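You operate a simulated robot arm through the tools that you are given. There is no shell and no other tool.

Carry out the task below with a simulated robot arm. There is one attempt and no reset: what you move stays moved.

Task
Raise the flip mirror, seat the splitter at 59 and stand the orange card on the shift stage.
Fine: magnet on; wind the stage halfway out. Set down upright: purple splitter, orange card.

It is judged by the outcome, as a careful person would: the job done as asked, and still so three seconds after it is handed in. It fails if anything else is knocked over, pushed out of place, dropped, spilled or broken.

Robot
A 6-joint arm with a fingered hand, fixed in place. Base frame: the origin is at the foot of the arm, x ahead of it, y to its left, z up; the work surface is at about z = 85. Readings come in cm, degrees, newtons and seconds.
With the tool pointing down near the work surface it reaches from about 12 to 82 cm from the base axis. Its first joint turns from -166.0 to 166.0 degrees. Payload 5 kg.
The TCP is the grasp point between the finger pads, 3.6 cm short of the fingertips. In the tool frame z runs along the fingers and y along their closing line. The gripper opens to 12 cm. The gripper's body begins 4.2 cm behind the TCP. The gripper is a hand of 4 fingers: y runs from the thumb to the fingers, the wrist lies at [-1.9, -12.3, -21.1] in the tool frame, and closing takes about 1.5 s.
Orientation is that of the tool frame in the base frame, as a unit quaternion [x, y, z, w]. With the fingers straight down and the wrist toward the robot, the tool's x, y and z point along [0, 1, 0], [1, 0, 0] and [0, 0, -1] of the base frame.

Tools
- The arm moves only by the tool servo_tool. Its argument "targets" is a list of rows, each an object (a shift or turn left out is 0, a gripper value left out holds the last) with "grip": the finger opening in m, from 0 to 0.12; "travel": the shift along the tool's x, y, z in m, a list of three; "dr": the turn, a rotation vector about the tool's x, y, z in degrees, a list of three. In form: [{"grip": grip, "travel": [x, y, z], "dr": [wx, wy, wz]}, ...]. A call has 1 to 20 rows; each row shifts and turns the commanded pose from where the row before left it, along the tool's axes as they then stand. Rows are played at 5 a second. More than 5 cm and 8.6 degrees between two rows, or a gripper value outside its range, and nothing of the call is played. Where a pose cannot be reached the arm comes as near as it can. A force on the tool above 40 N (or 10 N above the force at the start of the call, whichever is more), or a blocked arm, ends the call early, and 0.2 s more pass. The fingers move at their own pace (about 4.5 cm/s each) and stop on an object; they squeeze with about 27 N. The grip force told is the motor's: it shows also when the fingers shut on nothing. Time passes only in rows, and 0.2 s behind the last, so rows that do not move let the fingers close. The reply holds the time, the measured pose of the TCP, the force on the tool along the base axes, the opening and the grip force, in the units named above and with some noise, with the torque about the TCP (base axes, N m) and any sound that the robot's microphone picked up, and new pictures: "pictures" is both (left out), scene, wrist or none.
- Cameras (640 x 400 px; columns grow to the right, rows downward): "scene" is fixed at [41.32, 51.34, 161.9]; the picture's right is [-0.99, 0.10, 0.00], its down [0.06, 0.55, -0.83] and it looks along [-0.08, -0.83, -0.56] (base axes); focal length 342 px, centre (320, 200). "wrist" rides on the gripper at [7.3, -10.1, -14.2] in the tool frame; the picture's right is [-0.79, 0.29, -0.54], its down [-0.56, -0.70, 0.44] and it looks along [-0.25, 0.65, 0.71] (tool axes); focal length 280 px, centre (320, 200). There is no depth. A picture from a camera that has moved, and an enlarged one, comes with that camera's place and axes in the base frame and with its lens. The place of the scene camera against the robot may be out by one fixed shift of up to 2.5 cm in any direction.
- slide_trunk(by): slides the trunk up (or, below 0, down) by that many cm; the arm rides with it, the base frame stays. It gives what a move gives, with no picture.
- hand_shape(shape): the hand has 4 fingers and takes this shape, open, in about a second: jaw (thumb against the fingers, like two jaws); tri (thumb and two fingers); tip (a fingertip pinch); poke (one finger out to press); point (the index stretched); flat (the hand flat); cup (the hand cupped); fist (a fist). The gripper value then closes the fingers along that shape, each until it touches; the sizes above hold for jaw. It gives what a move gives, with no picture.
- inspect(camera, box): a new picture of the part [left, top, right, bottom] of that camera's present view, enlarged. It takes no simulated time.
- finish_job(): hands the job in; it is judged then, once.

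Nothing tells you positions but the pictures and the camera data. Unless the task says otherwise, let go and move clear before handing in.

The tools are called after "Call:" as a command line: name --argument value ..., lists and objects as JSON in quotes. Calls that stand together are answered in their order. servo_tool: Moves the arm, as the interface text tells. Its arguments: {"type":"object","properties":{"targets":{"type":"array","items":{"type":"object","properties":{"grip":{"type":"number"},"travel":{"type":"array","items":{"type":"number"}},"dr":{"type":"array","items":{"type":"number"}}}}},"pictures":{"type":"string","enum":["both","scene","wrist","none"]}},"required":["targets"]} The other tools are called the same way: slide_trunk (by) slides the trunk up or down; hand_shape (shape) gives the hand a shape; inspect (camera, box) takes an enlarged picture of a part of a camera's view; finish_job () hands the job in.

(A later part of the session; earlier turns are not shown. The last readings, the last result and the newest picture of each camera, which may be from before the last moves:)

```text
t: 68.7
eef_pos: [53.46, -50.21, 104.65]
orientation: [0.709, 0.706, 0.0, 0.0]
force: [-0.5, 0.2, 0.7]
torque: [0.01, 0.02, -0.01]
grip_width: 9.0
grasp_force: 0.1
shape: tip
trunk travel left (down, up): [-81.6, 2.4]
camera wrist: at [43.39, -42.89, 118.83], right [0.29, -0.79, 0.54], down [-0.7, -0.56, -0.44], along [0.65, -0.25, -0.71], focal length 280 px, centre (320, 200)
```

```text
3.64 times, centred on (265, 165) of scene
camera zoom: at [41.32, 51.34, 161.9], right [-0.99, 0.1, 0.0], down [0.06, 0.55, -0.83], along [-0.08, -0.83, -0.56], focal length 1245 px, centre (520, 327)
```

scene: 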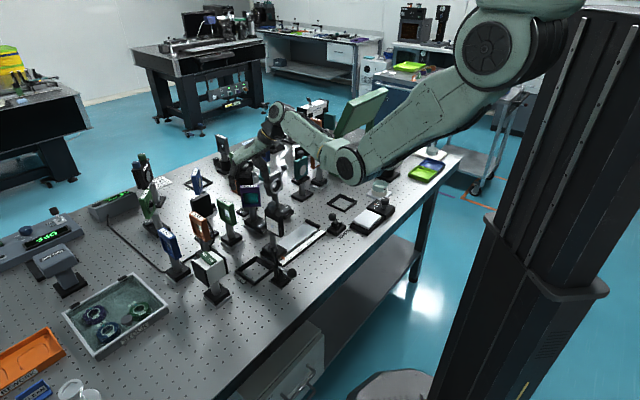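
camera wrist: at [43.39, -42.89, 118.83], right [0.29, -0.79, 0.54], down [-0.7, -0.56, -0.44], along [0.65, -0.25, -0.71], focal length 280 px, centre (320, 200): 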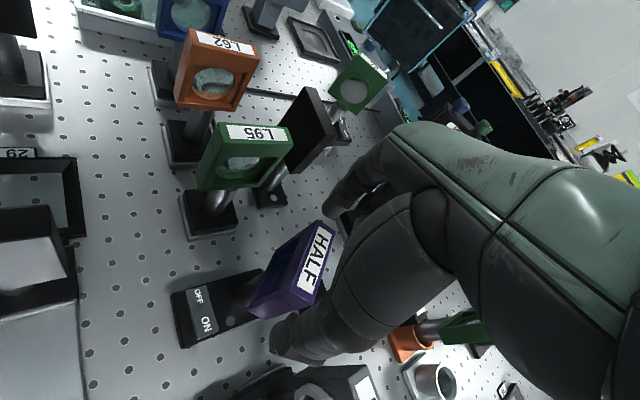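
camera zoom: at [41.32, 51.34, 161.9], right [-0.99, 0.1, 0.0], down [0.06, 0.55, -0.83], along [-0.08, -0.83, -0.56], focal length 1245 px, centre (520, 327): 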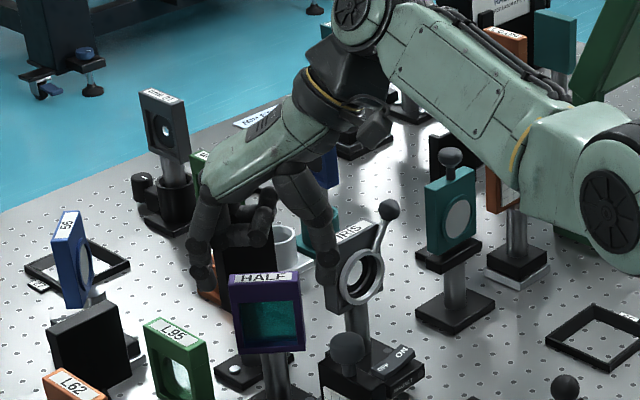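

Call:
servo_tool --targets '[{"travel": [0.0005, 0.002, 0.015]}, {"travel": [0, 0, 0.015]}, {"travel": [0, 0, 0.014]}, {"travel": [0, 0, 0]}]'

Call:
inspect --camera "wrist" --box '[160, 140, 400, 400]'

Call:
inspect --camera "scene" --box '[220, 140, 310, 230]'

```text
t: 69.7
eef_pos: [53.91, -50.04, 100.03]
orientation: [0.709, 0.706, 0.0, -0.002]
force: [-0.3, -0.4, 0.0]
torque: [0.03, 0.03, 0.0]
grip_width: 8.97
grasp_force: 0.1
shape: tip
trunk travel left (down, up): [-81.6, 2.4]
camera wrist: at [43.75, -42.74, 114.38], right [0.29, -0.79, 0.54], down [-0.7, -0.56, -0.44], along [0.65, -0.25, -0.72], focal length 280 px, centre (320, 200)
```

scene: 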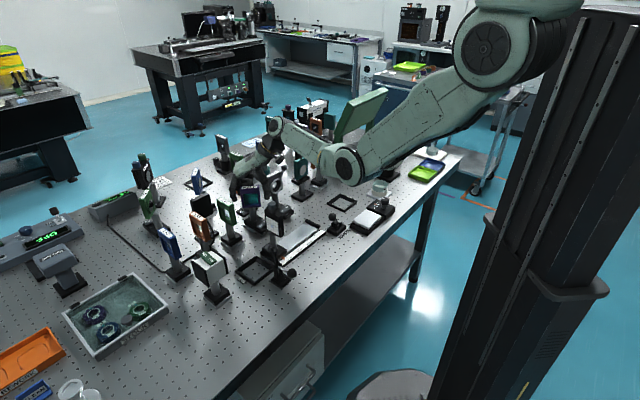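
wrist: 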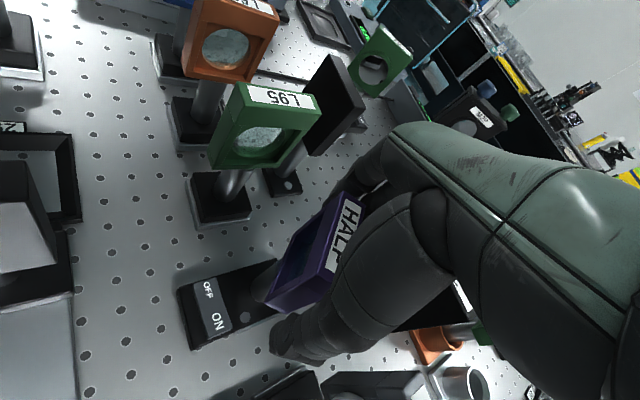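

```text
1.54 times, centred on (280, 270) of wrist
camera zoom: at [43.75, -42.74, 114.38], right [0.29, -0.79, 0.54], down [-0.7, -0.56, -0.44], along [0.65, -0.25, -0.72], focal length 431 px, centre (382, 92)
```

zoom: 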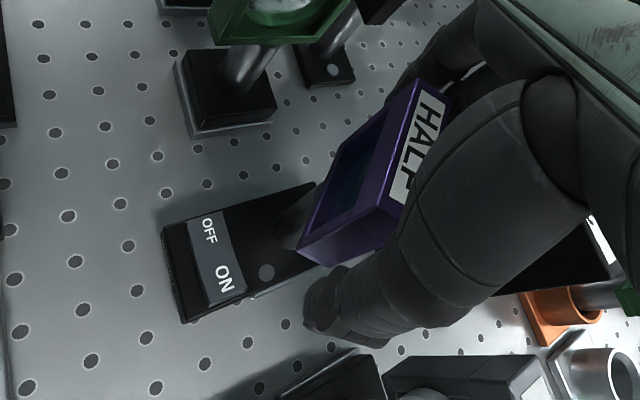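

```text
4.44 times, centred on (265, 185) of scene
camera zoom: at [41.32, 51.34, 161.9], right [-0.99, 0.1, 0.0], down [0.06, 0.55, -0.83], along [-0.08, -0.83, -0.56], focal length 1521 px, centre (564, 267)
```

zoom: 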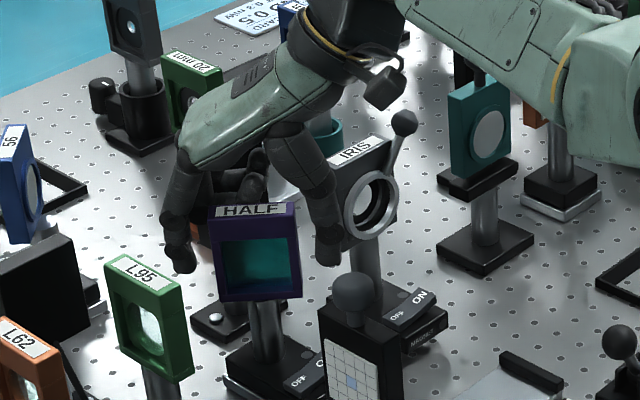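

Fingers straddle the plate. Close on its side edges.

Call:
servo_tool --targets '[{"travel": [0, -0.002, 0]}, {"grip": 0.075}, {"grip": 0.068}, {"grip": 0.055}, {"grip": 0.045}, {"grip": 0.045}, {"grip": 0.045}, {"grip": 0.045}, {"grip": 0.045}]'

Call:
inspect --camera "wrist" --box '[200, 160, 400, 380]'

Call:
inspect --camera "scene" --box '[220, 140, 310, 230]'

```text
t: 71.7
eef_pos: [53.58, -50.0, 100.22]
orientation: [0.708, 0.706, 0.0, 0.0]
force: [0.9, -0.5, -0.4]
torque: [0.03, -0.01, 0.0]
grip_width: 5.74
grasp_force: 26.7
shape: tip
trunk travel left (down, up): [-81.6, 2.4]
camera wrist: at [43.45, -42.72, 114.47], right [0.29, -0.79, 0.54], down [-0.7, -0.56, -0.44], along [0.65, -0.25, -0.71], focal length 280 px, centre (320, 200)
```

scene: 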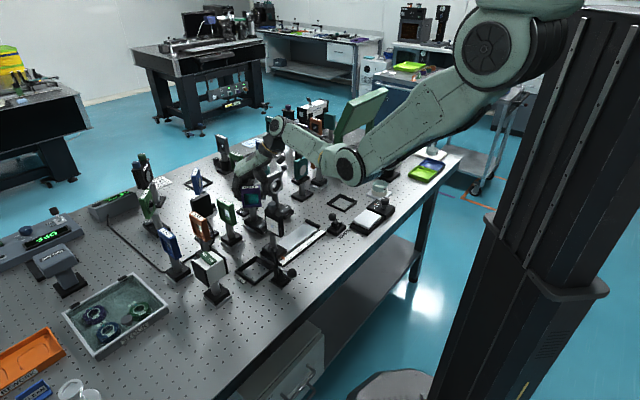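
wrist: 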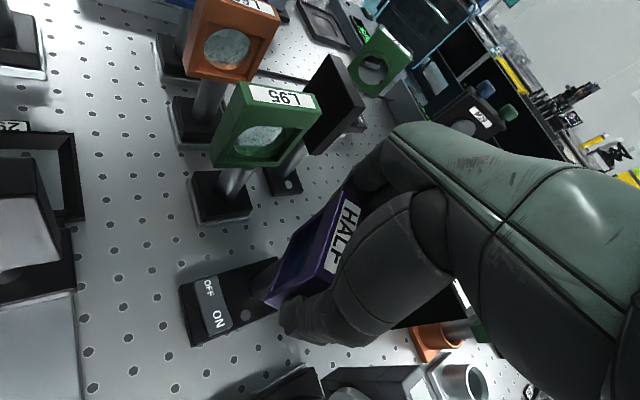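

```text
1.82 times, centred on (300, 270) of wrist
camera zoom: at [43.45, -42.72, 114.47], right [0.29, -0.79, 0.54], down [-0.7, -0.56, -0.44], along [0.65, -0.25, -0.71], focal length 510 px, centre (356, 73)
```

zoom: 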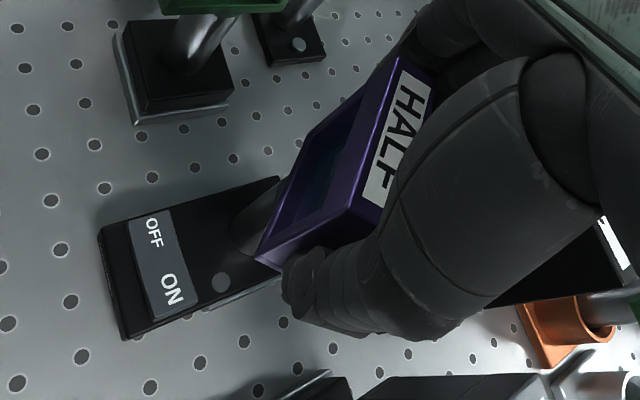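

```text
4.44 times, centred on (265, 185) of scene
camera zoom: at [41.32, 51.34, 161.9], right [-0.99, 0.1, 0.0], down [0.06, 0.55, -0.83], along [-0.08, -0.83, -0.56], focal length 1521 px, centre (564, 267)
```

zoom: 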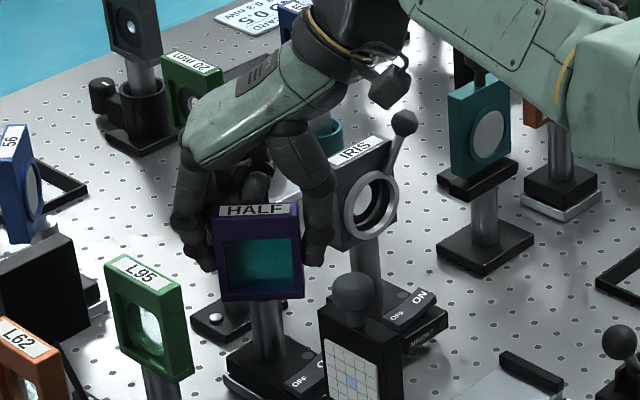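

Gripped with 27 N on the side edges. Lift a little and check.

Call:
servo_tool --targets '[{"travel": [0, 0, -0.005]}, {"travel": [0, 0, -0.01]}, {"travel": [0, 0, -0.01]}, {"travel": [0, 0, 0]}]'

Call:
inspect --camera "wrist" --box '[160, 160, 400, 380]'

Call:
inspect --camera "scene" --box '[220, 140, 310, 240]'

```text
t: 72.7
eef_pos: [53.48, -49.99, 102.74]
orientation: [0.709, 0.706, -0.001, -0.001]
force: [-0.2, -0.4, -5.3]
torque: [-0.02, -0.02, -0.01]
grip_width: 5.72
grasp_force: 27.2
shape: tip
trunk travel left (down, up): [-81.6, 2.4]
camera wrist: at [43.37, -42.79, 116.91], right [0.29, -0.79, 0.54], down [-0.7, -0.56, -0.44], along [0.65, -0.25, -0.71], focal length 280 px, centre (320, 200)
```

scene: 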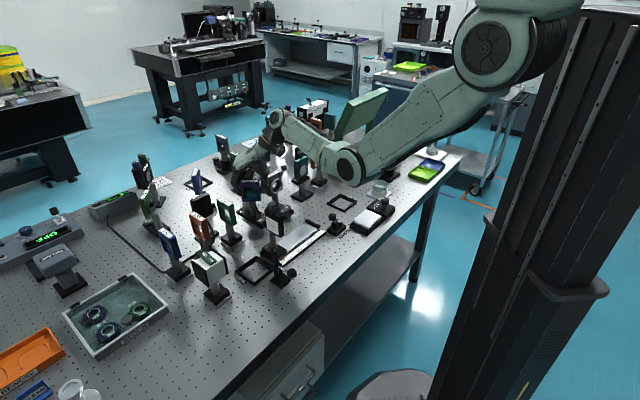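
wrist: 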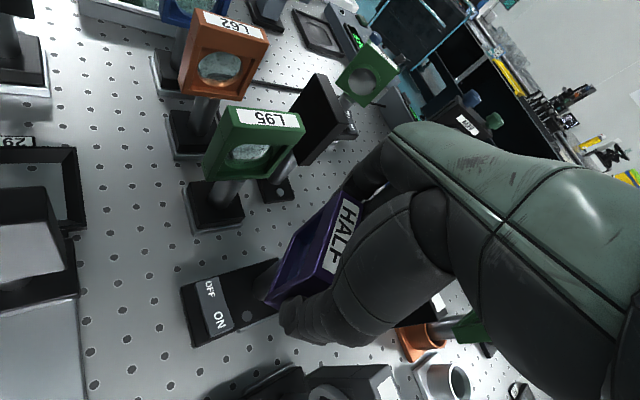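

```text
1.82 times, centred on (280, 270) of wrist
camera zoom: at [43.37, -42.79, 116.91], right [0.29, -0.79, 0.54], down [-0.7, -0.56, -0.44], along [0.65, -0.25, -0.71], focal length 510 px, centre (393, 73)
```

zoom: 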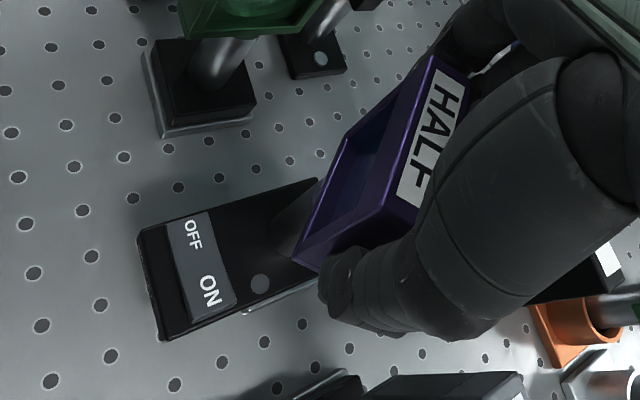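

```text
4.00 times, centred on (265, 190) of scene
camera zoom: at [41.32, 51.34, 161.9], right [-0.99, 0.1, 0.0], down [0.06, 0.55, -0.83], along [-0.08, -0.83, -0.56], focal length 1369 px, centre (540, 240)
```

zoom: 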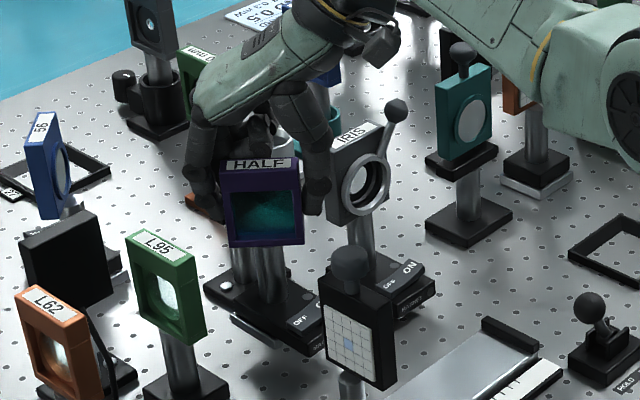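

The splitter is lifted (about 0.5 kg). Raise further, then carry it around the IRIS on the near side.

Call:
servo_tool --targets '[{"travel": [0, 0, -0.015]}, {"travel": [0, 0, -0.015]}, {"travel": [0, 0, -0.015]}, {"travel": [0, 0, -0.015]}, {"travel": [0, 0, -0.012]}, {"travel": [0, 0, 0]}]'

Call:
inspect --camera "scene" --box '[220, 120, 320, 240]'

```text
t: 74.1
eef_pos: [53.63, -50.02, 110.12]
orientation: [0.708, 0.706, 0.0, 0.001]
force: [0.3, 0.4, -4.9]
torque: [0.0, -0.05, 0.01]
grip_width: 5.75
grasp_force: 26.9
shape: tip
trunk travel left (down, up): [-81.6, 2.4]
camera wrist: at [43.54, -42.75, 124.28], right [0.29, -0.79, 0.54], down [-0.7, -0.56, -0.44], along [0.65, -0.25, -0.71], focal length 280 px, centre (320, 200)
```

scene: 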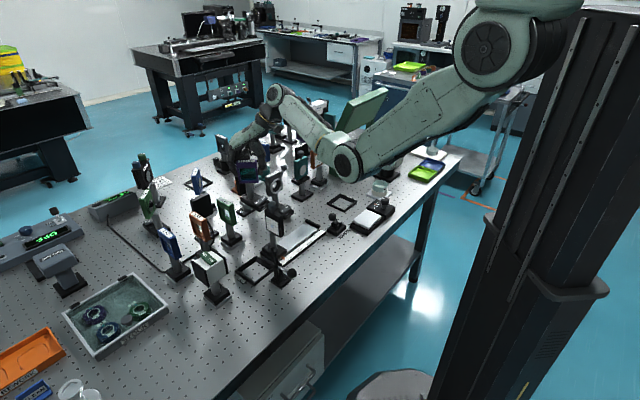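
wrist: 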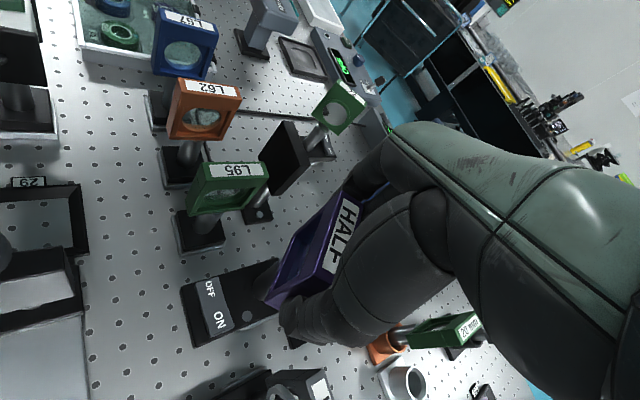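

```text
3.33 times, centred on (270, 180) of scene
camera zoom: at [41.32, 51.34, 161.9], right [-0.99, 0.1, 0.0], down [0.06, 0.55, -0.83], along [-0.08, -0.83, -0.56], focal length 1141 px, centre (487, 267)
```

zoom: 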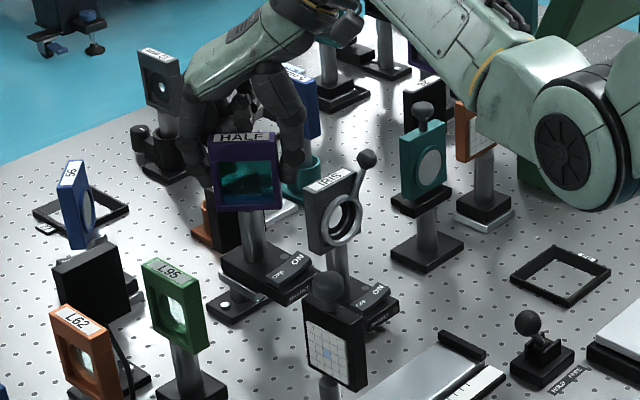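

Clear of neighbours at this height. Carry to a waypoint on the near side, then toward frame 59.

Call:
servo_tool --targets '[{"travel": [0.015, -0.018, 0]}, {"travel": [0.015, -0.02, 0]}, {"travel": [0.012, -0.024, 0]}, {"travel": [0.003, -0.024, 0]}, {"travel": [-0.005, -0.024, 0]}, {"travel": [-0.01, -0.024, 0]}, {"travel": [-0.012, -0.024, 0]}, {"travel": [-0.015, -0.024, 0]}, {"travel": [0, 0, 0]}]'

Call:
inspect --camera "scene" --box '[240, 120, 380, 240]'

```text
t: 76.1
eef_pos: [35.5, -49.77, 110.08]
orientation: [0.708, 0.706, 0.001, 0.0]
force: [0.0, 0.4, -4.7]
torque: [-0.03, -0.02, -0.02]
grip_width: 5.72
grasp_force: 27.1
shape: tip
trunk travel left (down, up): [-81.6, 2.4]
camera wrist: at [25.35, -42.55, 124.27], right [0.29, -0.79, 0.54], down [-0.7, -0.56, -0.44], along [0.65, -0.25, -0.71], focal length 280 px, centre (320, 200)
```

scene: 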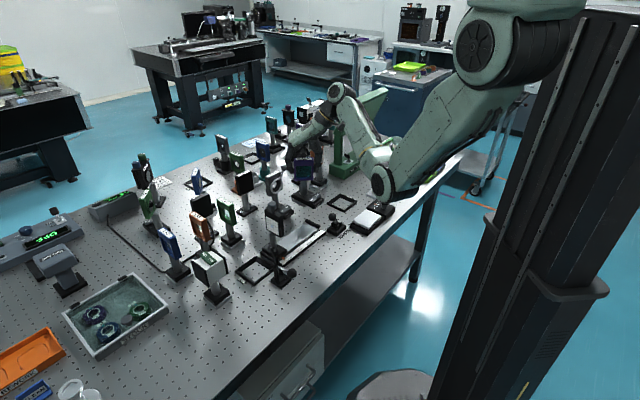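
wrist: 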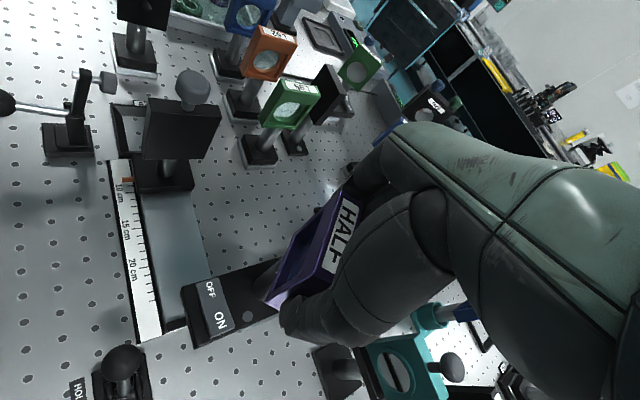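

```text
3.33 times, centred on (310, 180) of scene
camera zoom: at [41.32, 51.34, 161.9], right [-0.99, 0.1, 0.0], down [0.06, 0.55, -0.83], along [-0.08, -0.83, -0.56], focal length 1141 px, centre (353, 267)
```

zoom: 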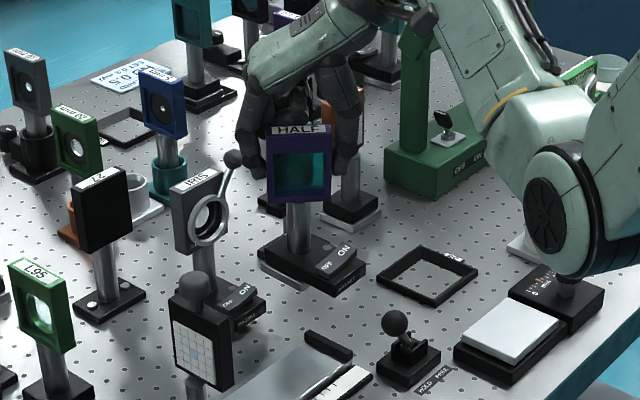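

Continue to above frame 59.

Call:
servo_tool --targets '[{"travel": [-0.0167, -0.0226, 0]}, {"travel": [-0.0167, -0.0226, 0]}, {"travel": [-0.0167, -0.0226, 0]}, {"travel": [-0.0167, -0.0226, 0]}, {"travel": [-0.0167, -0.0226, 0]}, {"travel": [-0.0167, -0.0226, 0]}, {"travel": [-0.0167, -0.0226, 0]}, {"travel": [0, 0, 0]}]'

Call:
inspect --camera "scene" --box '[280, 120, 400, 240]'

Call:
inspect --camera "wrist" --box '[140, 200, 380, 400]'

```text
t: 77.9
eef_pos: [19.34, -61.27, 110.06]
orientation: [0.708, 0.706, 0.0, 0.0]
force: [0.6, 0.2, -5.0]
torque: [0.01, -0.03, 0.02]
grip_width: 5.75
grasp_force: 27.0
shape: tip
trunk travel left (down, up): [-81.6, 2.4]
camera wrist: at [9.25, -54.07, 124.22], right [0.29, -0.79, 0.54], down [-0.7, -0.56, -0.44], along [0.65, -0.25, -0.71], focal length 280 px, centre (320, 200)
```

scene: 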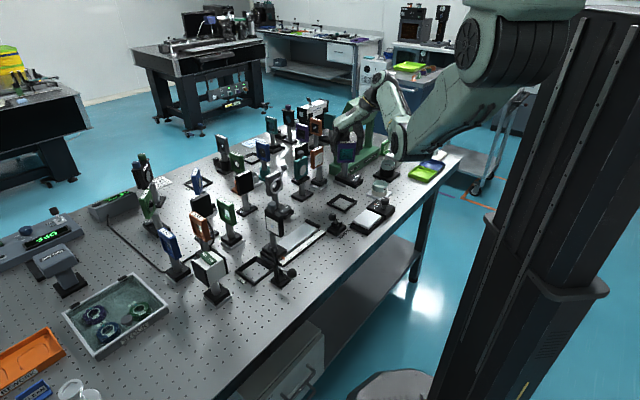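
wrist: 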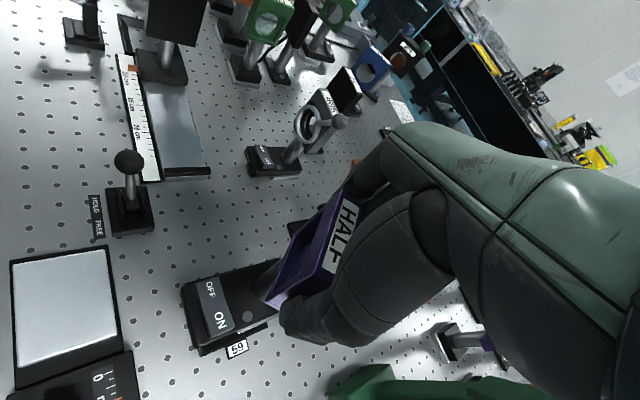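

```text
3.33 times, centred on (340, 180) of scene
camera zoom: at [41.32, 51.34, 161.9], right [-0.99, 0.1, 0.0], down [0.06, 0.55, -0.83], along [-0.08, -0.83, -0.56], focal length 1141 px, centre (253, 267)
```

zoom: 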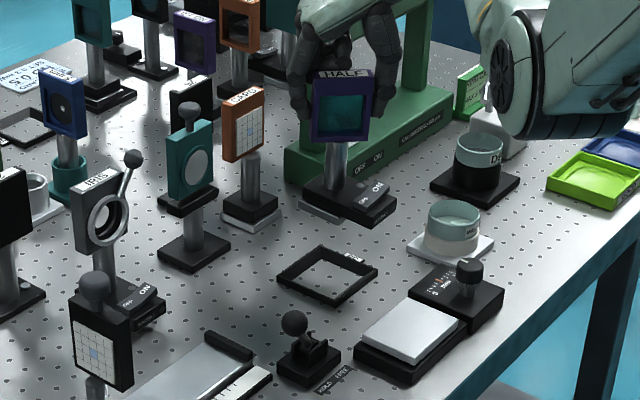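

```text
2.00 times, centred on (260, 300) of wrist
camera zoom: at [9.25, -54.07, 124.22], right [0.29, -0.79, 0.54], down [-0.7, -0.56, -0.44], along [0.65, -0.25, -0.71], focal length 561 px, centre (440, 0)
```

zoom: 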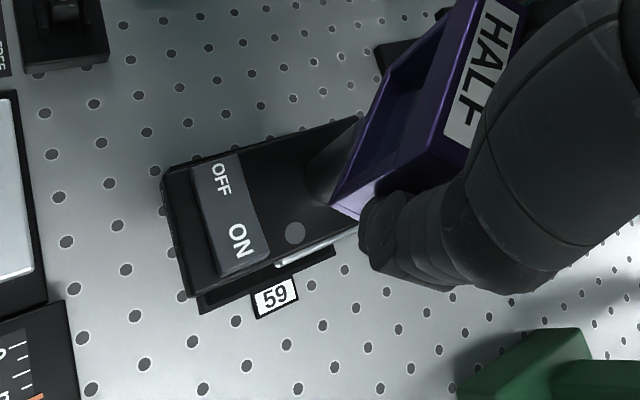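

The splitter hangs over frame 59 with matching 45° orientation. Shift 0.3 cm and lower to just above the frame, then check alignment.

Call:
servo_tool --targets '[{"travel": [0, 0.003, 0.015]}, {"travel": [0, 0, 0.015]}, {"travel": [0, 0, 0.015]}, {"travel": [0, 0, 0.015]}, {"travel": [0, 0, 0]}]'

Call:
inspect --camera "scene" --box '[310, 140, 390, 220]'

Call:
inspect --camera "wrist" --box '[160, 200, 360, 380]'

```text
t: 79.1
eef_pos: [19.75, -61.37, 104.04]
orientation: [0.708, 0.706, 0.0, 0.0]
force: [0.3, 0.0, -5.1]
torque: [-0.05, 0.0, 0.03]
grip_width: 5.76
grasp_force: 27.3
shape: tip
trunk travel left (down, up): [-81.6, 2.4]
camera wrist: at [9.73, -54.06, 118.24], right [0.29, -0.79, 0.54], down [-0.7, -0.56, -0.44], along [0.65, -0.25, -0.71], focal length 280 px, centre (320, 200)
```

scene: 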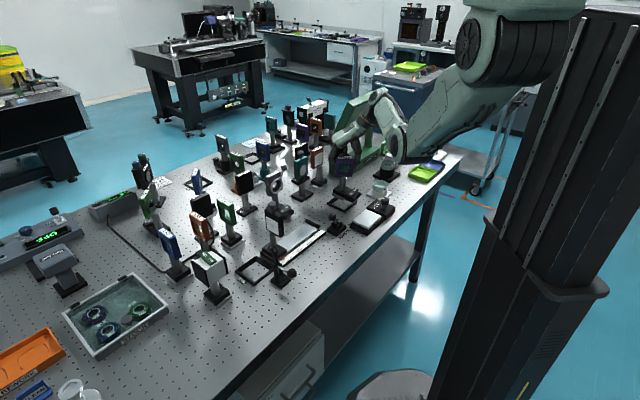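
wrist: 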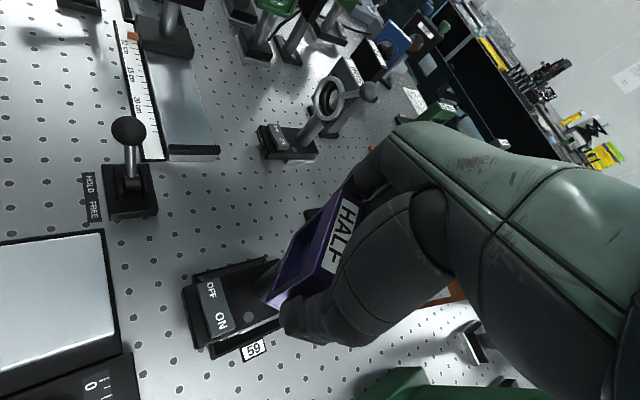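

```text
5.00 times, centred on (350, 180) of scene
camera zoom: at [41.32, 51.34, 161.9], right [-0.99, 0.1, 0.0], down [0.06, 0.55, -0.83], along [-0.08, -0.83, -0.56], focal length 1712 px, centre (170, 300)
```

zoom: 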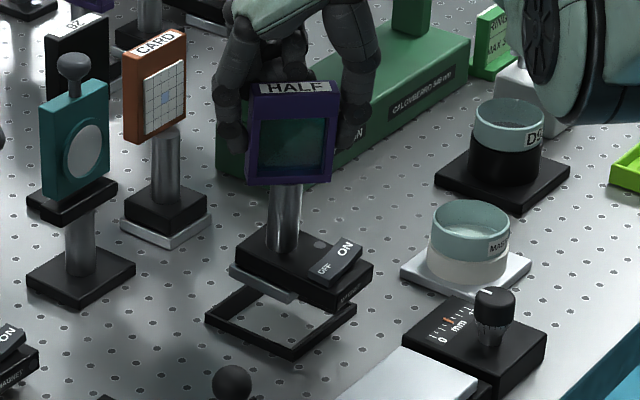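

```text
2.22 times, centred on (260, 290) of wrist
camera zoom: at [9.73, -54.06, 118.24], right [0.29, -0.79, 0.54], down [-0.7, -0.56, -0.44], along [0.65, -0.25, -0.71], focal length 623 px, centre (453, 0)
```

zoom: 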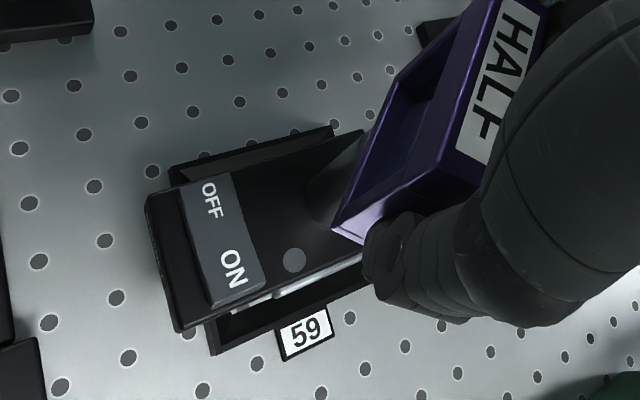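

Alignment is good to within ~0.3 cm. Shift slightly and lower into the frame.

Call:
servo_tool --targets '[{"travel": [0.002, -0.0015, 0.01]}, {"travel": [0, 0, 0.01]}, {"travel": [0, 0, 0.007]}, {"travel": [0, 0, 0.005]}, {"travel": [0, 0, 0]}]'

Call:
inspect --camera "scene" --box '[310, 150, 390, 220]'

Call:
inspect --camera "wrist" --box '[160, 200, 360, 380]'

```text
t: 80.3
eef_pos: [19.64, -61.2, 100.71]
orientation: [0.708, 0.706, -0.001, -0.001]
force: [-0.5, -0.8, -4.6]
torque: [0.0, -0.05, -0.03]
grip_width: 5.78
grasp_force: 27.7
shape: tip
trunk travel left (down, up): [-81.6, 2.4]
camera wrist: at [9.57, -53.95, 115.02], right [0.29, -0.79, 0.54], down [-0.7, -0.56, -0.44], along [0.65, -0.25, -0.71], focal length 280 px, centre (320, 200)
```

scene: 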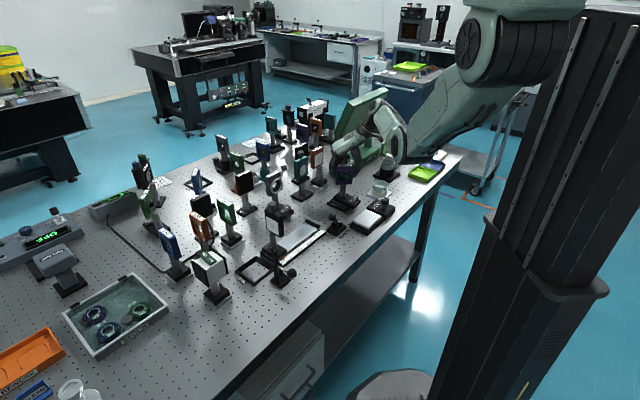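
wrist: 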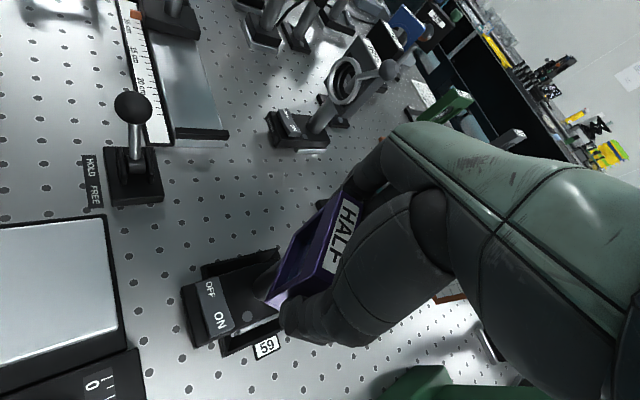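

```text
5.71 times, centred on (350, 185) of scene
camera zoom: at [41.32, 51.34, 161.9], right [-0.99, 0.1, 0.0], down [0.06, 0.55, -0.83], along [-0.08, -0.83, -0.56], focal length 1956 px, centre (149, 286)
```

zoom: 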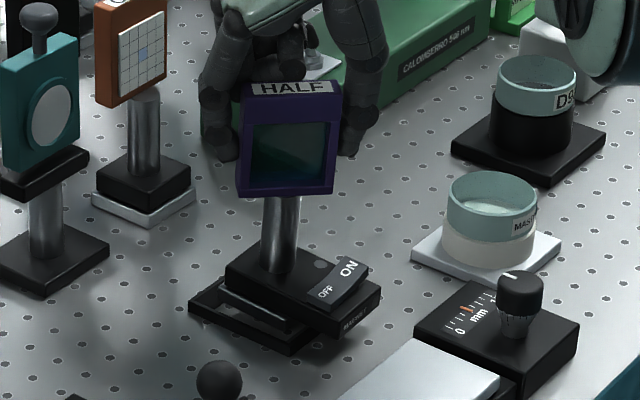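

```text
2.22 times, centred on (260, 290) of wrist
camera zoom: at [9.57, -53.95, 115.02], right [0.29, -0.79, 0.54], down [-0.7, -0.56, -0.44], along [0.65, -0.25, -0.71], focal length 623 px, centre (453, 0)
```

zoom: 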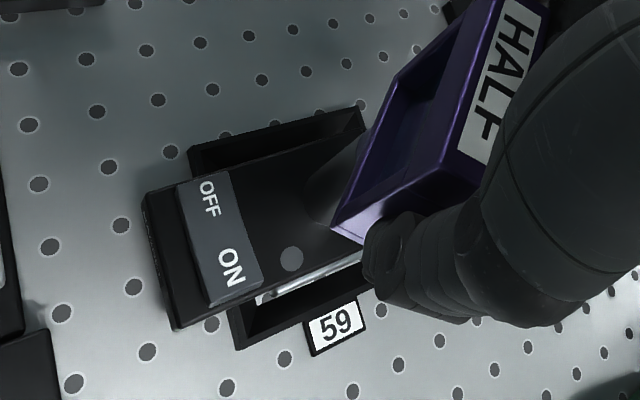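

Call:
servo_tool --targets '[{"travel": [0, 0, 0.002]}, {"travel": [0, 0, 0.002]}, {"travel": [0, 0, 0.002]}, {"travel": [0, 0, 0]}]' --pictures "none"

Call:
inspect --camera "scene" --box '[320, 170, 370, 220]'

Call:
inspect --camera "wrist" --box '[160, 200, 360, 380]'

```text
t: 81.3
eef_pos: [19.66, -61.22, 100.2]
orientation: [0.708, 0.706, -0.001, 0.0]
force: [0.3, -3.1, 5.4]
torque: [-0.03, -0.04, -0.01]
grip_width: 5.72
grasp_force: 27.4
shape: tip
trunk travel left (down, up): [-81.6, 2.4]
```

```text
8.00 times, centred on (345, 195) of scene
camera zoom: at [41.32, 51.34, 161.9], right [-0.99, 0.1, 0.0], down [0.06, 0.55, -0.83], along [-0.08, -0.83, -0.56], focal length 2739 px, centre (120, 240)
```

zoom: 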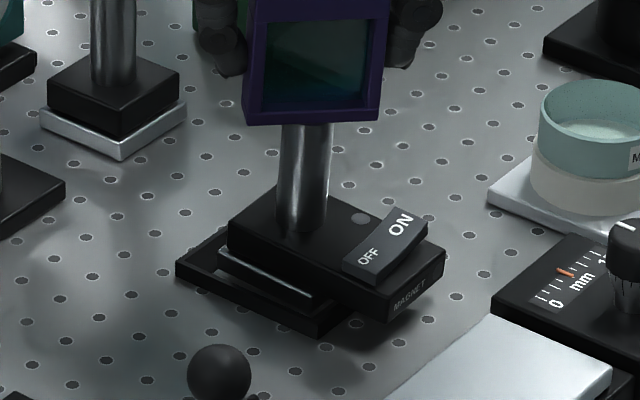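

```text
2.22 times, centred on (260, 290) of wrist
camera zoom: at [9.51, -53.89, 114.46], right [0.29, -0.79, 0.54], down [-0.7, -0.56, -0.44], along [0.65, -0.26, -0.71], focal length 623 px, centre (453, 0)
```

zoom: 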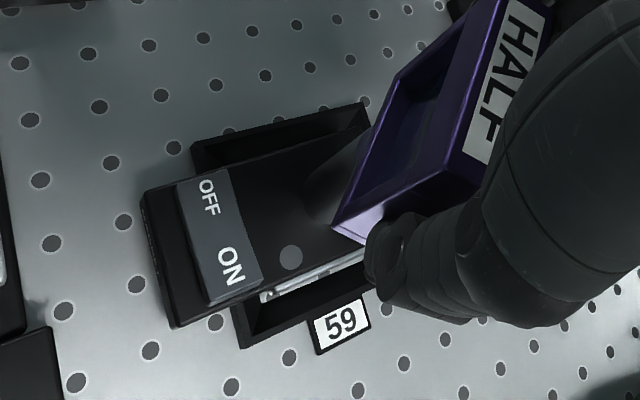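

Contact at the same height as when it stood on the table, so the foot is on the bench inside the frame. Release and check.

Call:
servo_tool --targets '[{"grip": 0.062}, {"grip": 0.07}, {"grip": 0.08}, {"grip": 0.09}, {"grip": 0.09}]' --pictures "none"

Call:
servo_tool --targets '[{"travel": [0, 0, -0.015]}, {"travel": [0, 0, -0.02]}, {"travel": [0, 0, -0.025]}, {"travel": [0, 0, -0.025]}, {"travel": [0, 0, 0]}]'

Call:
inspect --camera "scene" --box '[315, 150, 375, 220]'

Call:
inspect --camera "wrist" --box '[160, 200, 360, 380]'

```text
t: 82.5
eef_pos: [19.59, -61.13, 100.08]
orientation: [0.708, 0.707, 0.0, 0.0]
force: [0.3, -1.0, 0.8]
torque: [0.04, -0.03, 0.01]
grip_width: 8.97
grasp_force: 0.1
shape: tip
trunk travel left (down, up): [-81.6, 2.4]
```

```text
t: 83.7
eef_pos: [19.69, -60.94, 108.66]
orientation: [0.708, 0.706, 0.0, 0.0]
force: [-0.4, -0.6, 0.8]
torque: [0.0, -0.02, 0.01]
grip_width: 8.96
grasp_force: 0.1
shape: tip
trunk travel left (down, up): [-81.6, 2.4]
camera wrist: at [9.63, -53.84, 122.95], right [0.29, -0.79, 0.54], down [-0.7, -0.56, -0.44], along [0.65, -0.25, -0.71], focal length 280 px, centre (320, 200)
```

scene: 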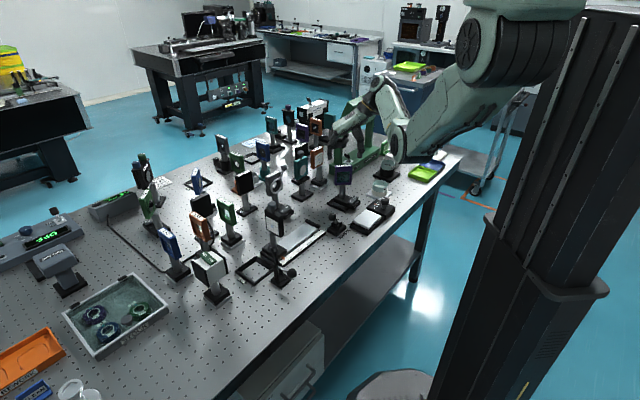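
wrist: 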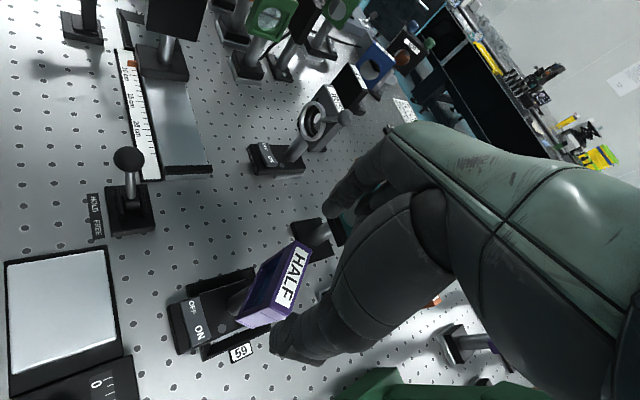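

```text
5.71 times, centred on (345, 185) of scene
camera zoom: at [41.32, 51.34, 161.9], right [-0.99, 0.1, 0.0], down [0.06, 0.55, -0.83], along [-0.08, -0.83, -0.56], focal length 1956 px, centre (177, 286)
```

zoom: 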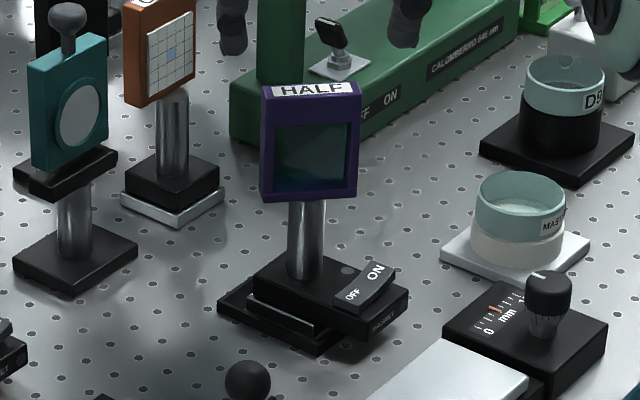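

```text
2.22 times, centred on (260, 290) of wrist
camera zoom: at [9.63, -53.84, 122.95], right [0.29, -0.79, 0.54], down [-0.7, -0.56, -0.44], along [0.65, -0.25, -0.71], focal length 623 px, centre (453, 0)
```

zoom: 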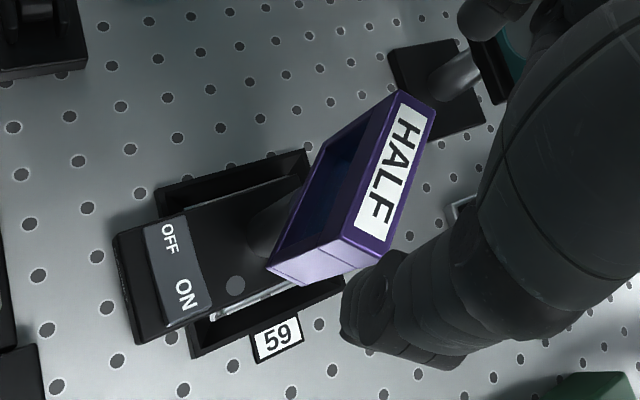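

Call:
inspect --camera "scene" --box '[330, 190, 370, 220]'

Call:
inspect --camera "wrist" --box '[190, 260, 290, 370]'

```text
13.33 times, centred on (350, 205) of scene
camera zoom: at [41.32, 51.34, 161.9], right [-0.99, 0.1, 0.0], down [0.06, 0.55, -0.83], along [-0.08, -0.83, -0.56], focal length 4564 px, centre (-80, 133)
```

zoom: 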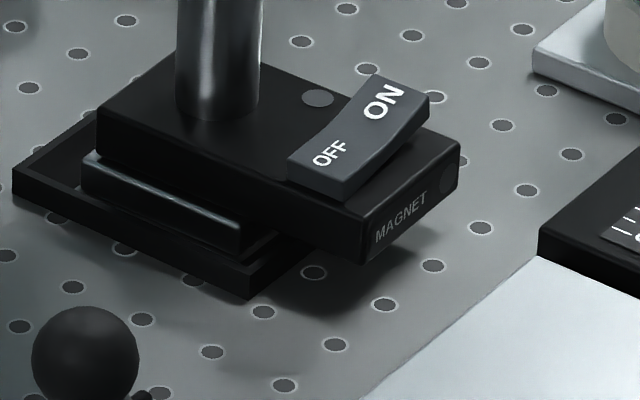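

```text
3.64 times, centred on (240, 315) of wrist
camera zoom: at [9.63, -53.84, 122.95], right [0.29, -0.79, 0.54], down [-0.7, -0.56, -0.44], along [0.65, -0.25, -0.71], focal length 1020 px, centre (611, -218)
```

zoom: 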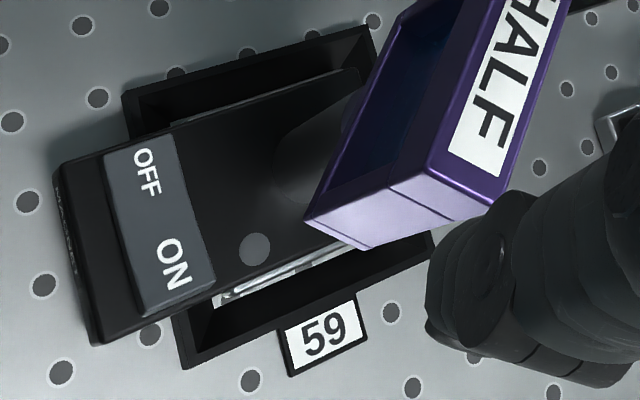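

The splitter's foot sits inside frame 59, upright. Next: switch the magnet ON; the rocker's ON end is near (15.2,-59.2,89). I'll move away from above the splitter and try the poke shape.

Call:
servo_tool --targets '[{"travel": [0.015, -0.03, 0]}, {"travel": [0.015, -0.03, 0]}, {"travel": [0.015, -0.02, 0]}]' --pictures "none"

Call:
hand_shape --shape "poke"

Call:
inspect --camera "wrist" --box '[0, 0, 640, 400]'

Call:
inspect --camera "scene" --box '[310, 80, 430, 220]'

```text
t: 84.5
eef_pos: [11.81, -56.61, 108.82]
orientation: [0.709, 0.706, 0.001, -0.001]
force: [1.0, 0.4, 0.5]
torque: [0.0, 0.01, 0.02]
grip_width: 8.98
grasp_force: 0.0
shape: tip
trunk travel left (down, up): [-81.6, 2.4]
```

```text
t: 85.4
eef_pos: [11.76, -56.7, 108.77]
orientation: [0.709, 0.706, -0.001, 0.0]
force: [0.8, -0.1, 0.0]
torque: [0.01, 0.03, -0.04]
grip_width: 0.0
grasp_force: 0.1
shape: poke
trunk travel left (down, up): [-81.6, 2.4]
```

```text
1.00 times, centred on (320, 200) of wrist (not enlarged: the box is as wide or as high as the picture)
camera zoom: at [1.75, -49.34, 122.99], right [0.29, -0.79, 0.54], down [-0.7, -0.56, -0.44], along [0.65, -0.25, -0.71], focal length 280 px, centre (320, 200)
```

zoom: 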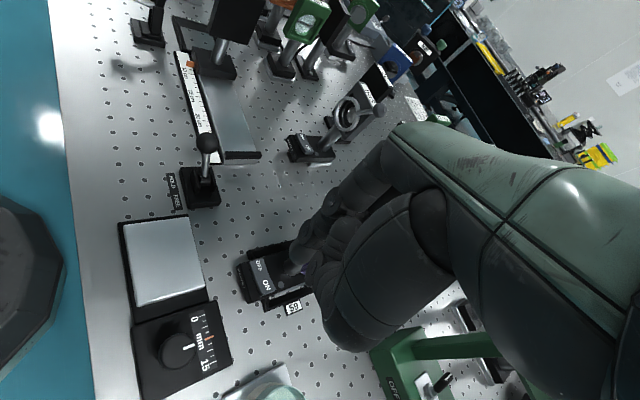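

```text
2.86 times, centred on (370, 150) of scene
camera zoom: at [41.32, 51.34, 161.9], right [-0.99, 0.1, 0.0], down [0.06, 0.55, -0.83], along [-0.08, -0.83, -0.56], focal length 978 px, centre (177, 343)
```

zoom: 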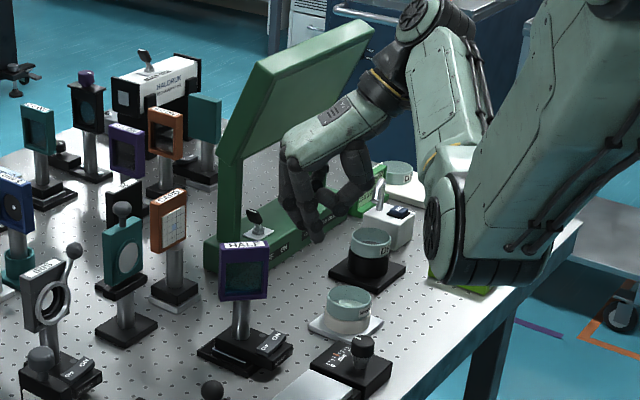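

Call:
inspect --camera "wrist" --box '[230, 200, 390, 340]'

Call:
inspect --camera "scene" --box '[340, 110, 400, 170]'

```text
2.86 times, centred on (310, 270) of wrist
camera zoom: at [1.75, -49.34, 122.99], right [0.29, -0.79, 0.54], down [-0.7, -0.56, -0.44], along [0.65, -0.25, -0.71], focal length 801 px, centre (349, 0)
```

zoom: 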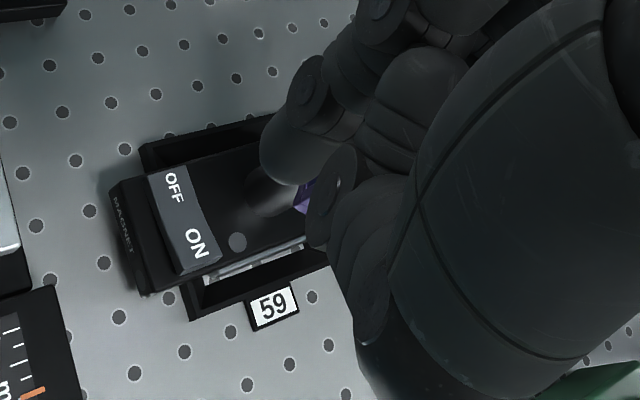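

```text
6.67 times, centred on (370, 140) of scene
camera zoom: at [41.32, 51.34, 161.9], right [-0.99, 0.1, 0.0], down [0.06, 0.55, -0.83], along [-0.08, -0.83, -0.56], focal length 2282 px, centre (-13, 600)
```

zoom: 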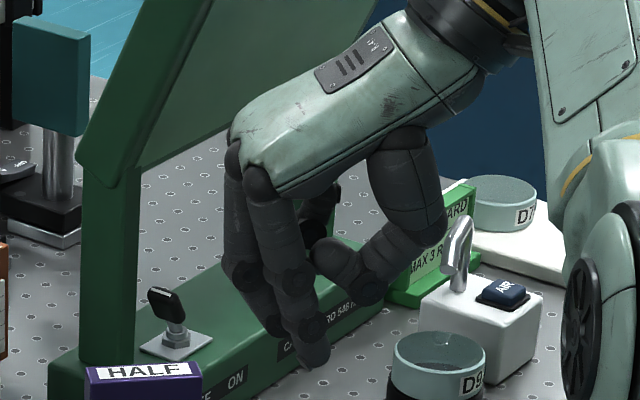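

In poke, other fingers stay nearly as low as the index. I'll compare with the "point" shape.

Call:
hand_shape --shape "point"

Call:
inspect --camera "wrist" --box '[230, 160, 430, 340]'

Call:
inspect --camera "scene" --box '[340, 100, 400, 170]'

```text
t: 86.3
eef_pos: [11.86, -56.63, 108.67]
orientation: [0.709, 0.705, 0.0, 0.0]
force: [-0.2, 0.0, -0.7]
torque: [-0.02, 0.02, 0.01]
grip_width: 0.0
grasp_force: 0.0
shape: point
trunk travel left (down, up): [-81.6, 2.4]
```

```text
2.22 times, centred on (330, 250) of wrist
camera zoom: at [1.74, -49.32, 122.99], right [0.29, -0.79, 0.54], down [-0.7, -0.56, -0.44], along [0.65, -0.25, -0.71], focal length 623 px, centre (298, 89)
```

zoom: 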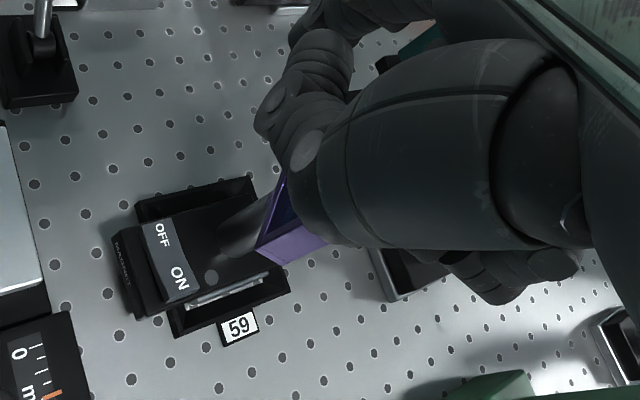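

```text
5.71 times, centred on (370, 135) of scene
camera zoom: at [41.32, 51.34, 161.9], right [-0.99, 0.1, 0.0], down [0.06, 0.55, -0.83], along [-0.08, -0.83, -0.56], focal length 1956 px, centre (34, 571)
```

zoom: 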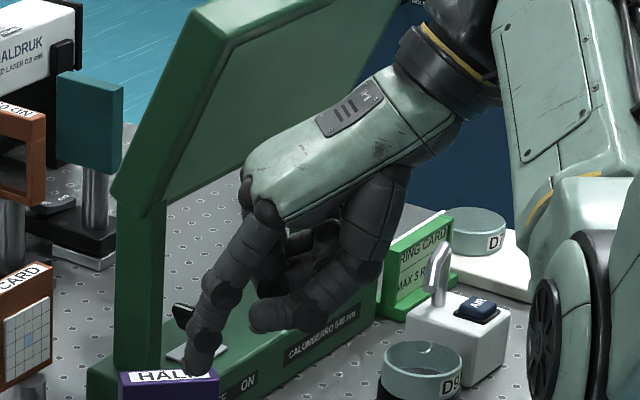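

"Point" gives a long slanted index well ahead of the other fingers — suitable for pressing from the robot side. I'll back off, rotate so it points along the base axis, and look.

Call:
servo_tool --targets '[{"travel": [0.028, -0.028, -0.01]}, {"travel": [0.028, -0.028, -0.01]}, {"dr": [0, 0, 7.5]}, {"dr": [0, 0, 7.5]}, {"dr": [0, 0, 7.5]}, {"dr": [0, 0, 7.5]}, {"dr": [0, 0, 7.5]}, {"dr": [0, 0, 7.5]}, {"dr": [0, 0, 0]}]'

Call:
inspect --camera "wrist" --box '[180, 100, 400, 300]'

Call:
inspect --camera "scene" --box '[330, 90, 420, 220]'

```text
t: 88.3
eef_pos: [7.21, -53.05, 107.97]
orientation: [0.925, 0.38, -0.001, -0.001]
force: [0.5, 1.0, -0.7]
torque: [-0.03, -0.01, 0.0]
grip_width: 0.0
grasp_force: 0.0
shape: point
out of reach, approached as far as the arm can: row 2
trunk travel left (down, up): [-81.6, 2.4]
camera wrist: at [5.16, -40.82, 122.26], right [-0.36, -0.76, 0.54], down [-0.89, 0.1, -0.44], along [0.28, -0.64, -0.71], focal length 280 px, centre (320, 200)
```

scene: 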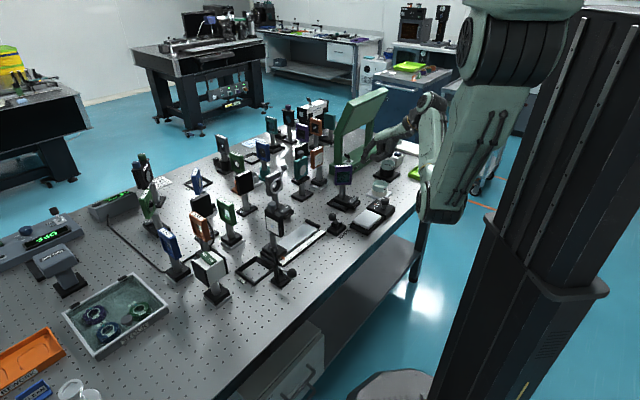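
wrist: 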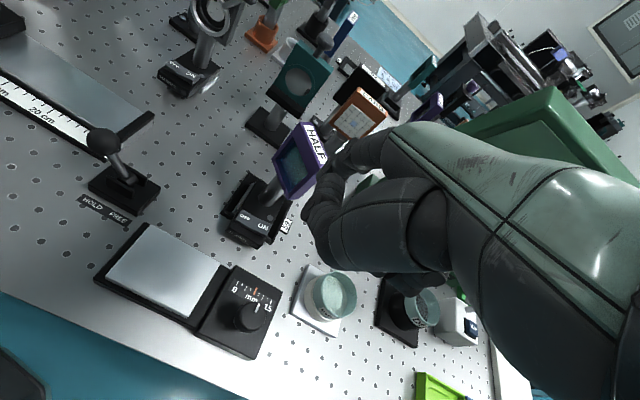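

```text
2.00 times, centred on (290, 200) of wrist
camera zoom: at [5.16, -40.82, 122.26], right [-0.36, -0.76, 0.54], down [-0.89, 0.1, -0.44], along [0.28, -0.64, -0.71], focal length 561 px, centre (380, 200)
```

zoom: 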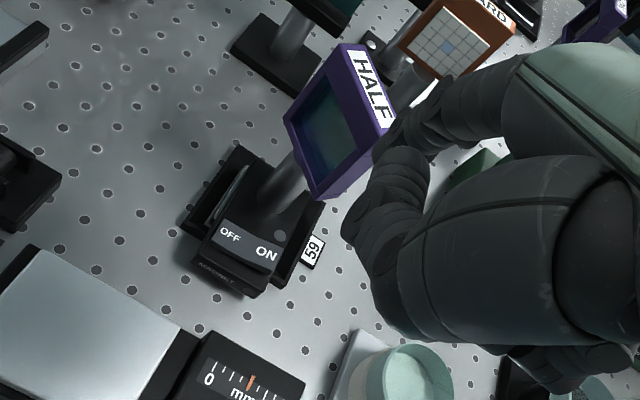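

```text
3.08 times, centred on (375, 155) of scene
camera zoom: at [41.32, 51.34, 161.9], right [-0.99, 0.1, 0.0], down [0.06, 0.55, -0.83], along [-0.08, -0.83, -0.56], focal length 1053 px, centre (151, 338)
```

zoom: 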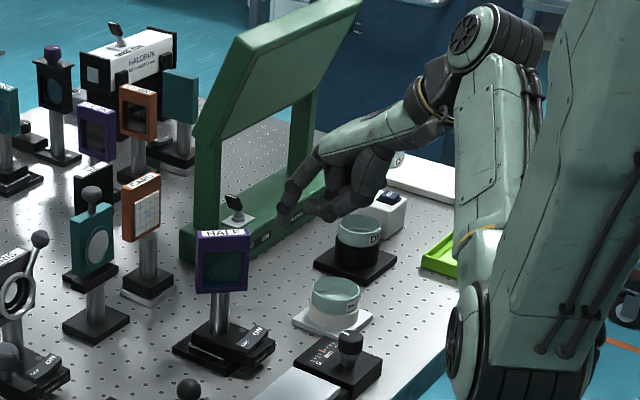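

Call:
inspect --camera "wrist" --box '[280, 120, 400, 260]'

Call:
inspect --camera "scene" --box '[360, 130, 410, 180]'

```text
2.86 times, centred on (340, 190) of wrist
camera zoom: at [5.16, -40.82, 122.26], right [-0.36, -0.76, 0.54], down [-0.89, 0.1, -0.44], along [0.28, -0.64, -0.71], focal length 801 px, centre (263, 229)
```

zoom: 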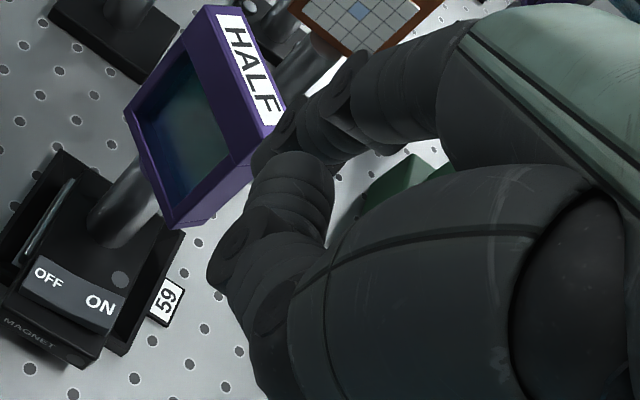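

```text
8.00 times, centred on (385, 155) of scene
camera zoom: at [41.32, 51.34, 161.9], right [-0.99, 0.1, 0.0], down [0.06, 0.55, -0.83], along [-0.08, -0.83, -0.56], focal length 2739 px, centre (-200, 560)
```

zoom: 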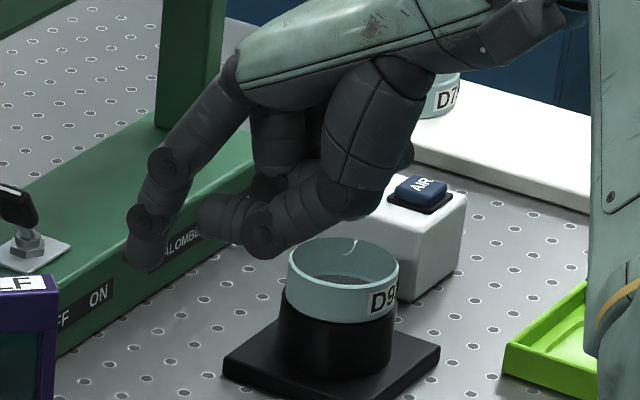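

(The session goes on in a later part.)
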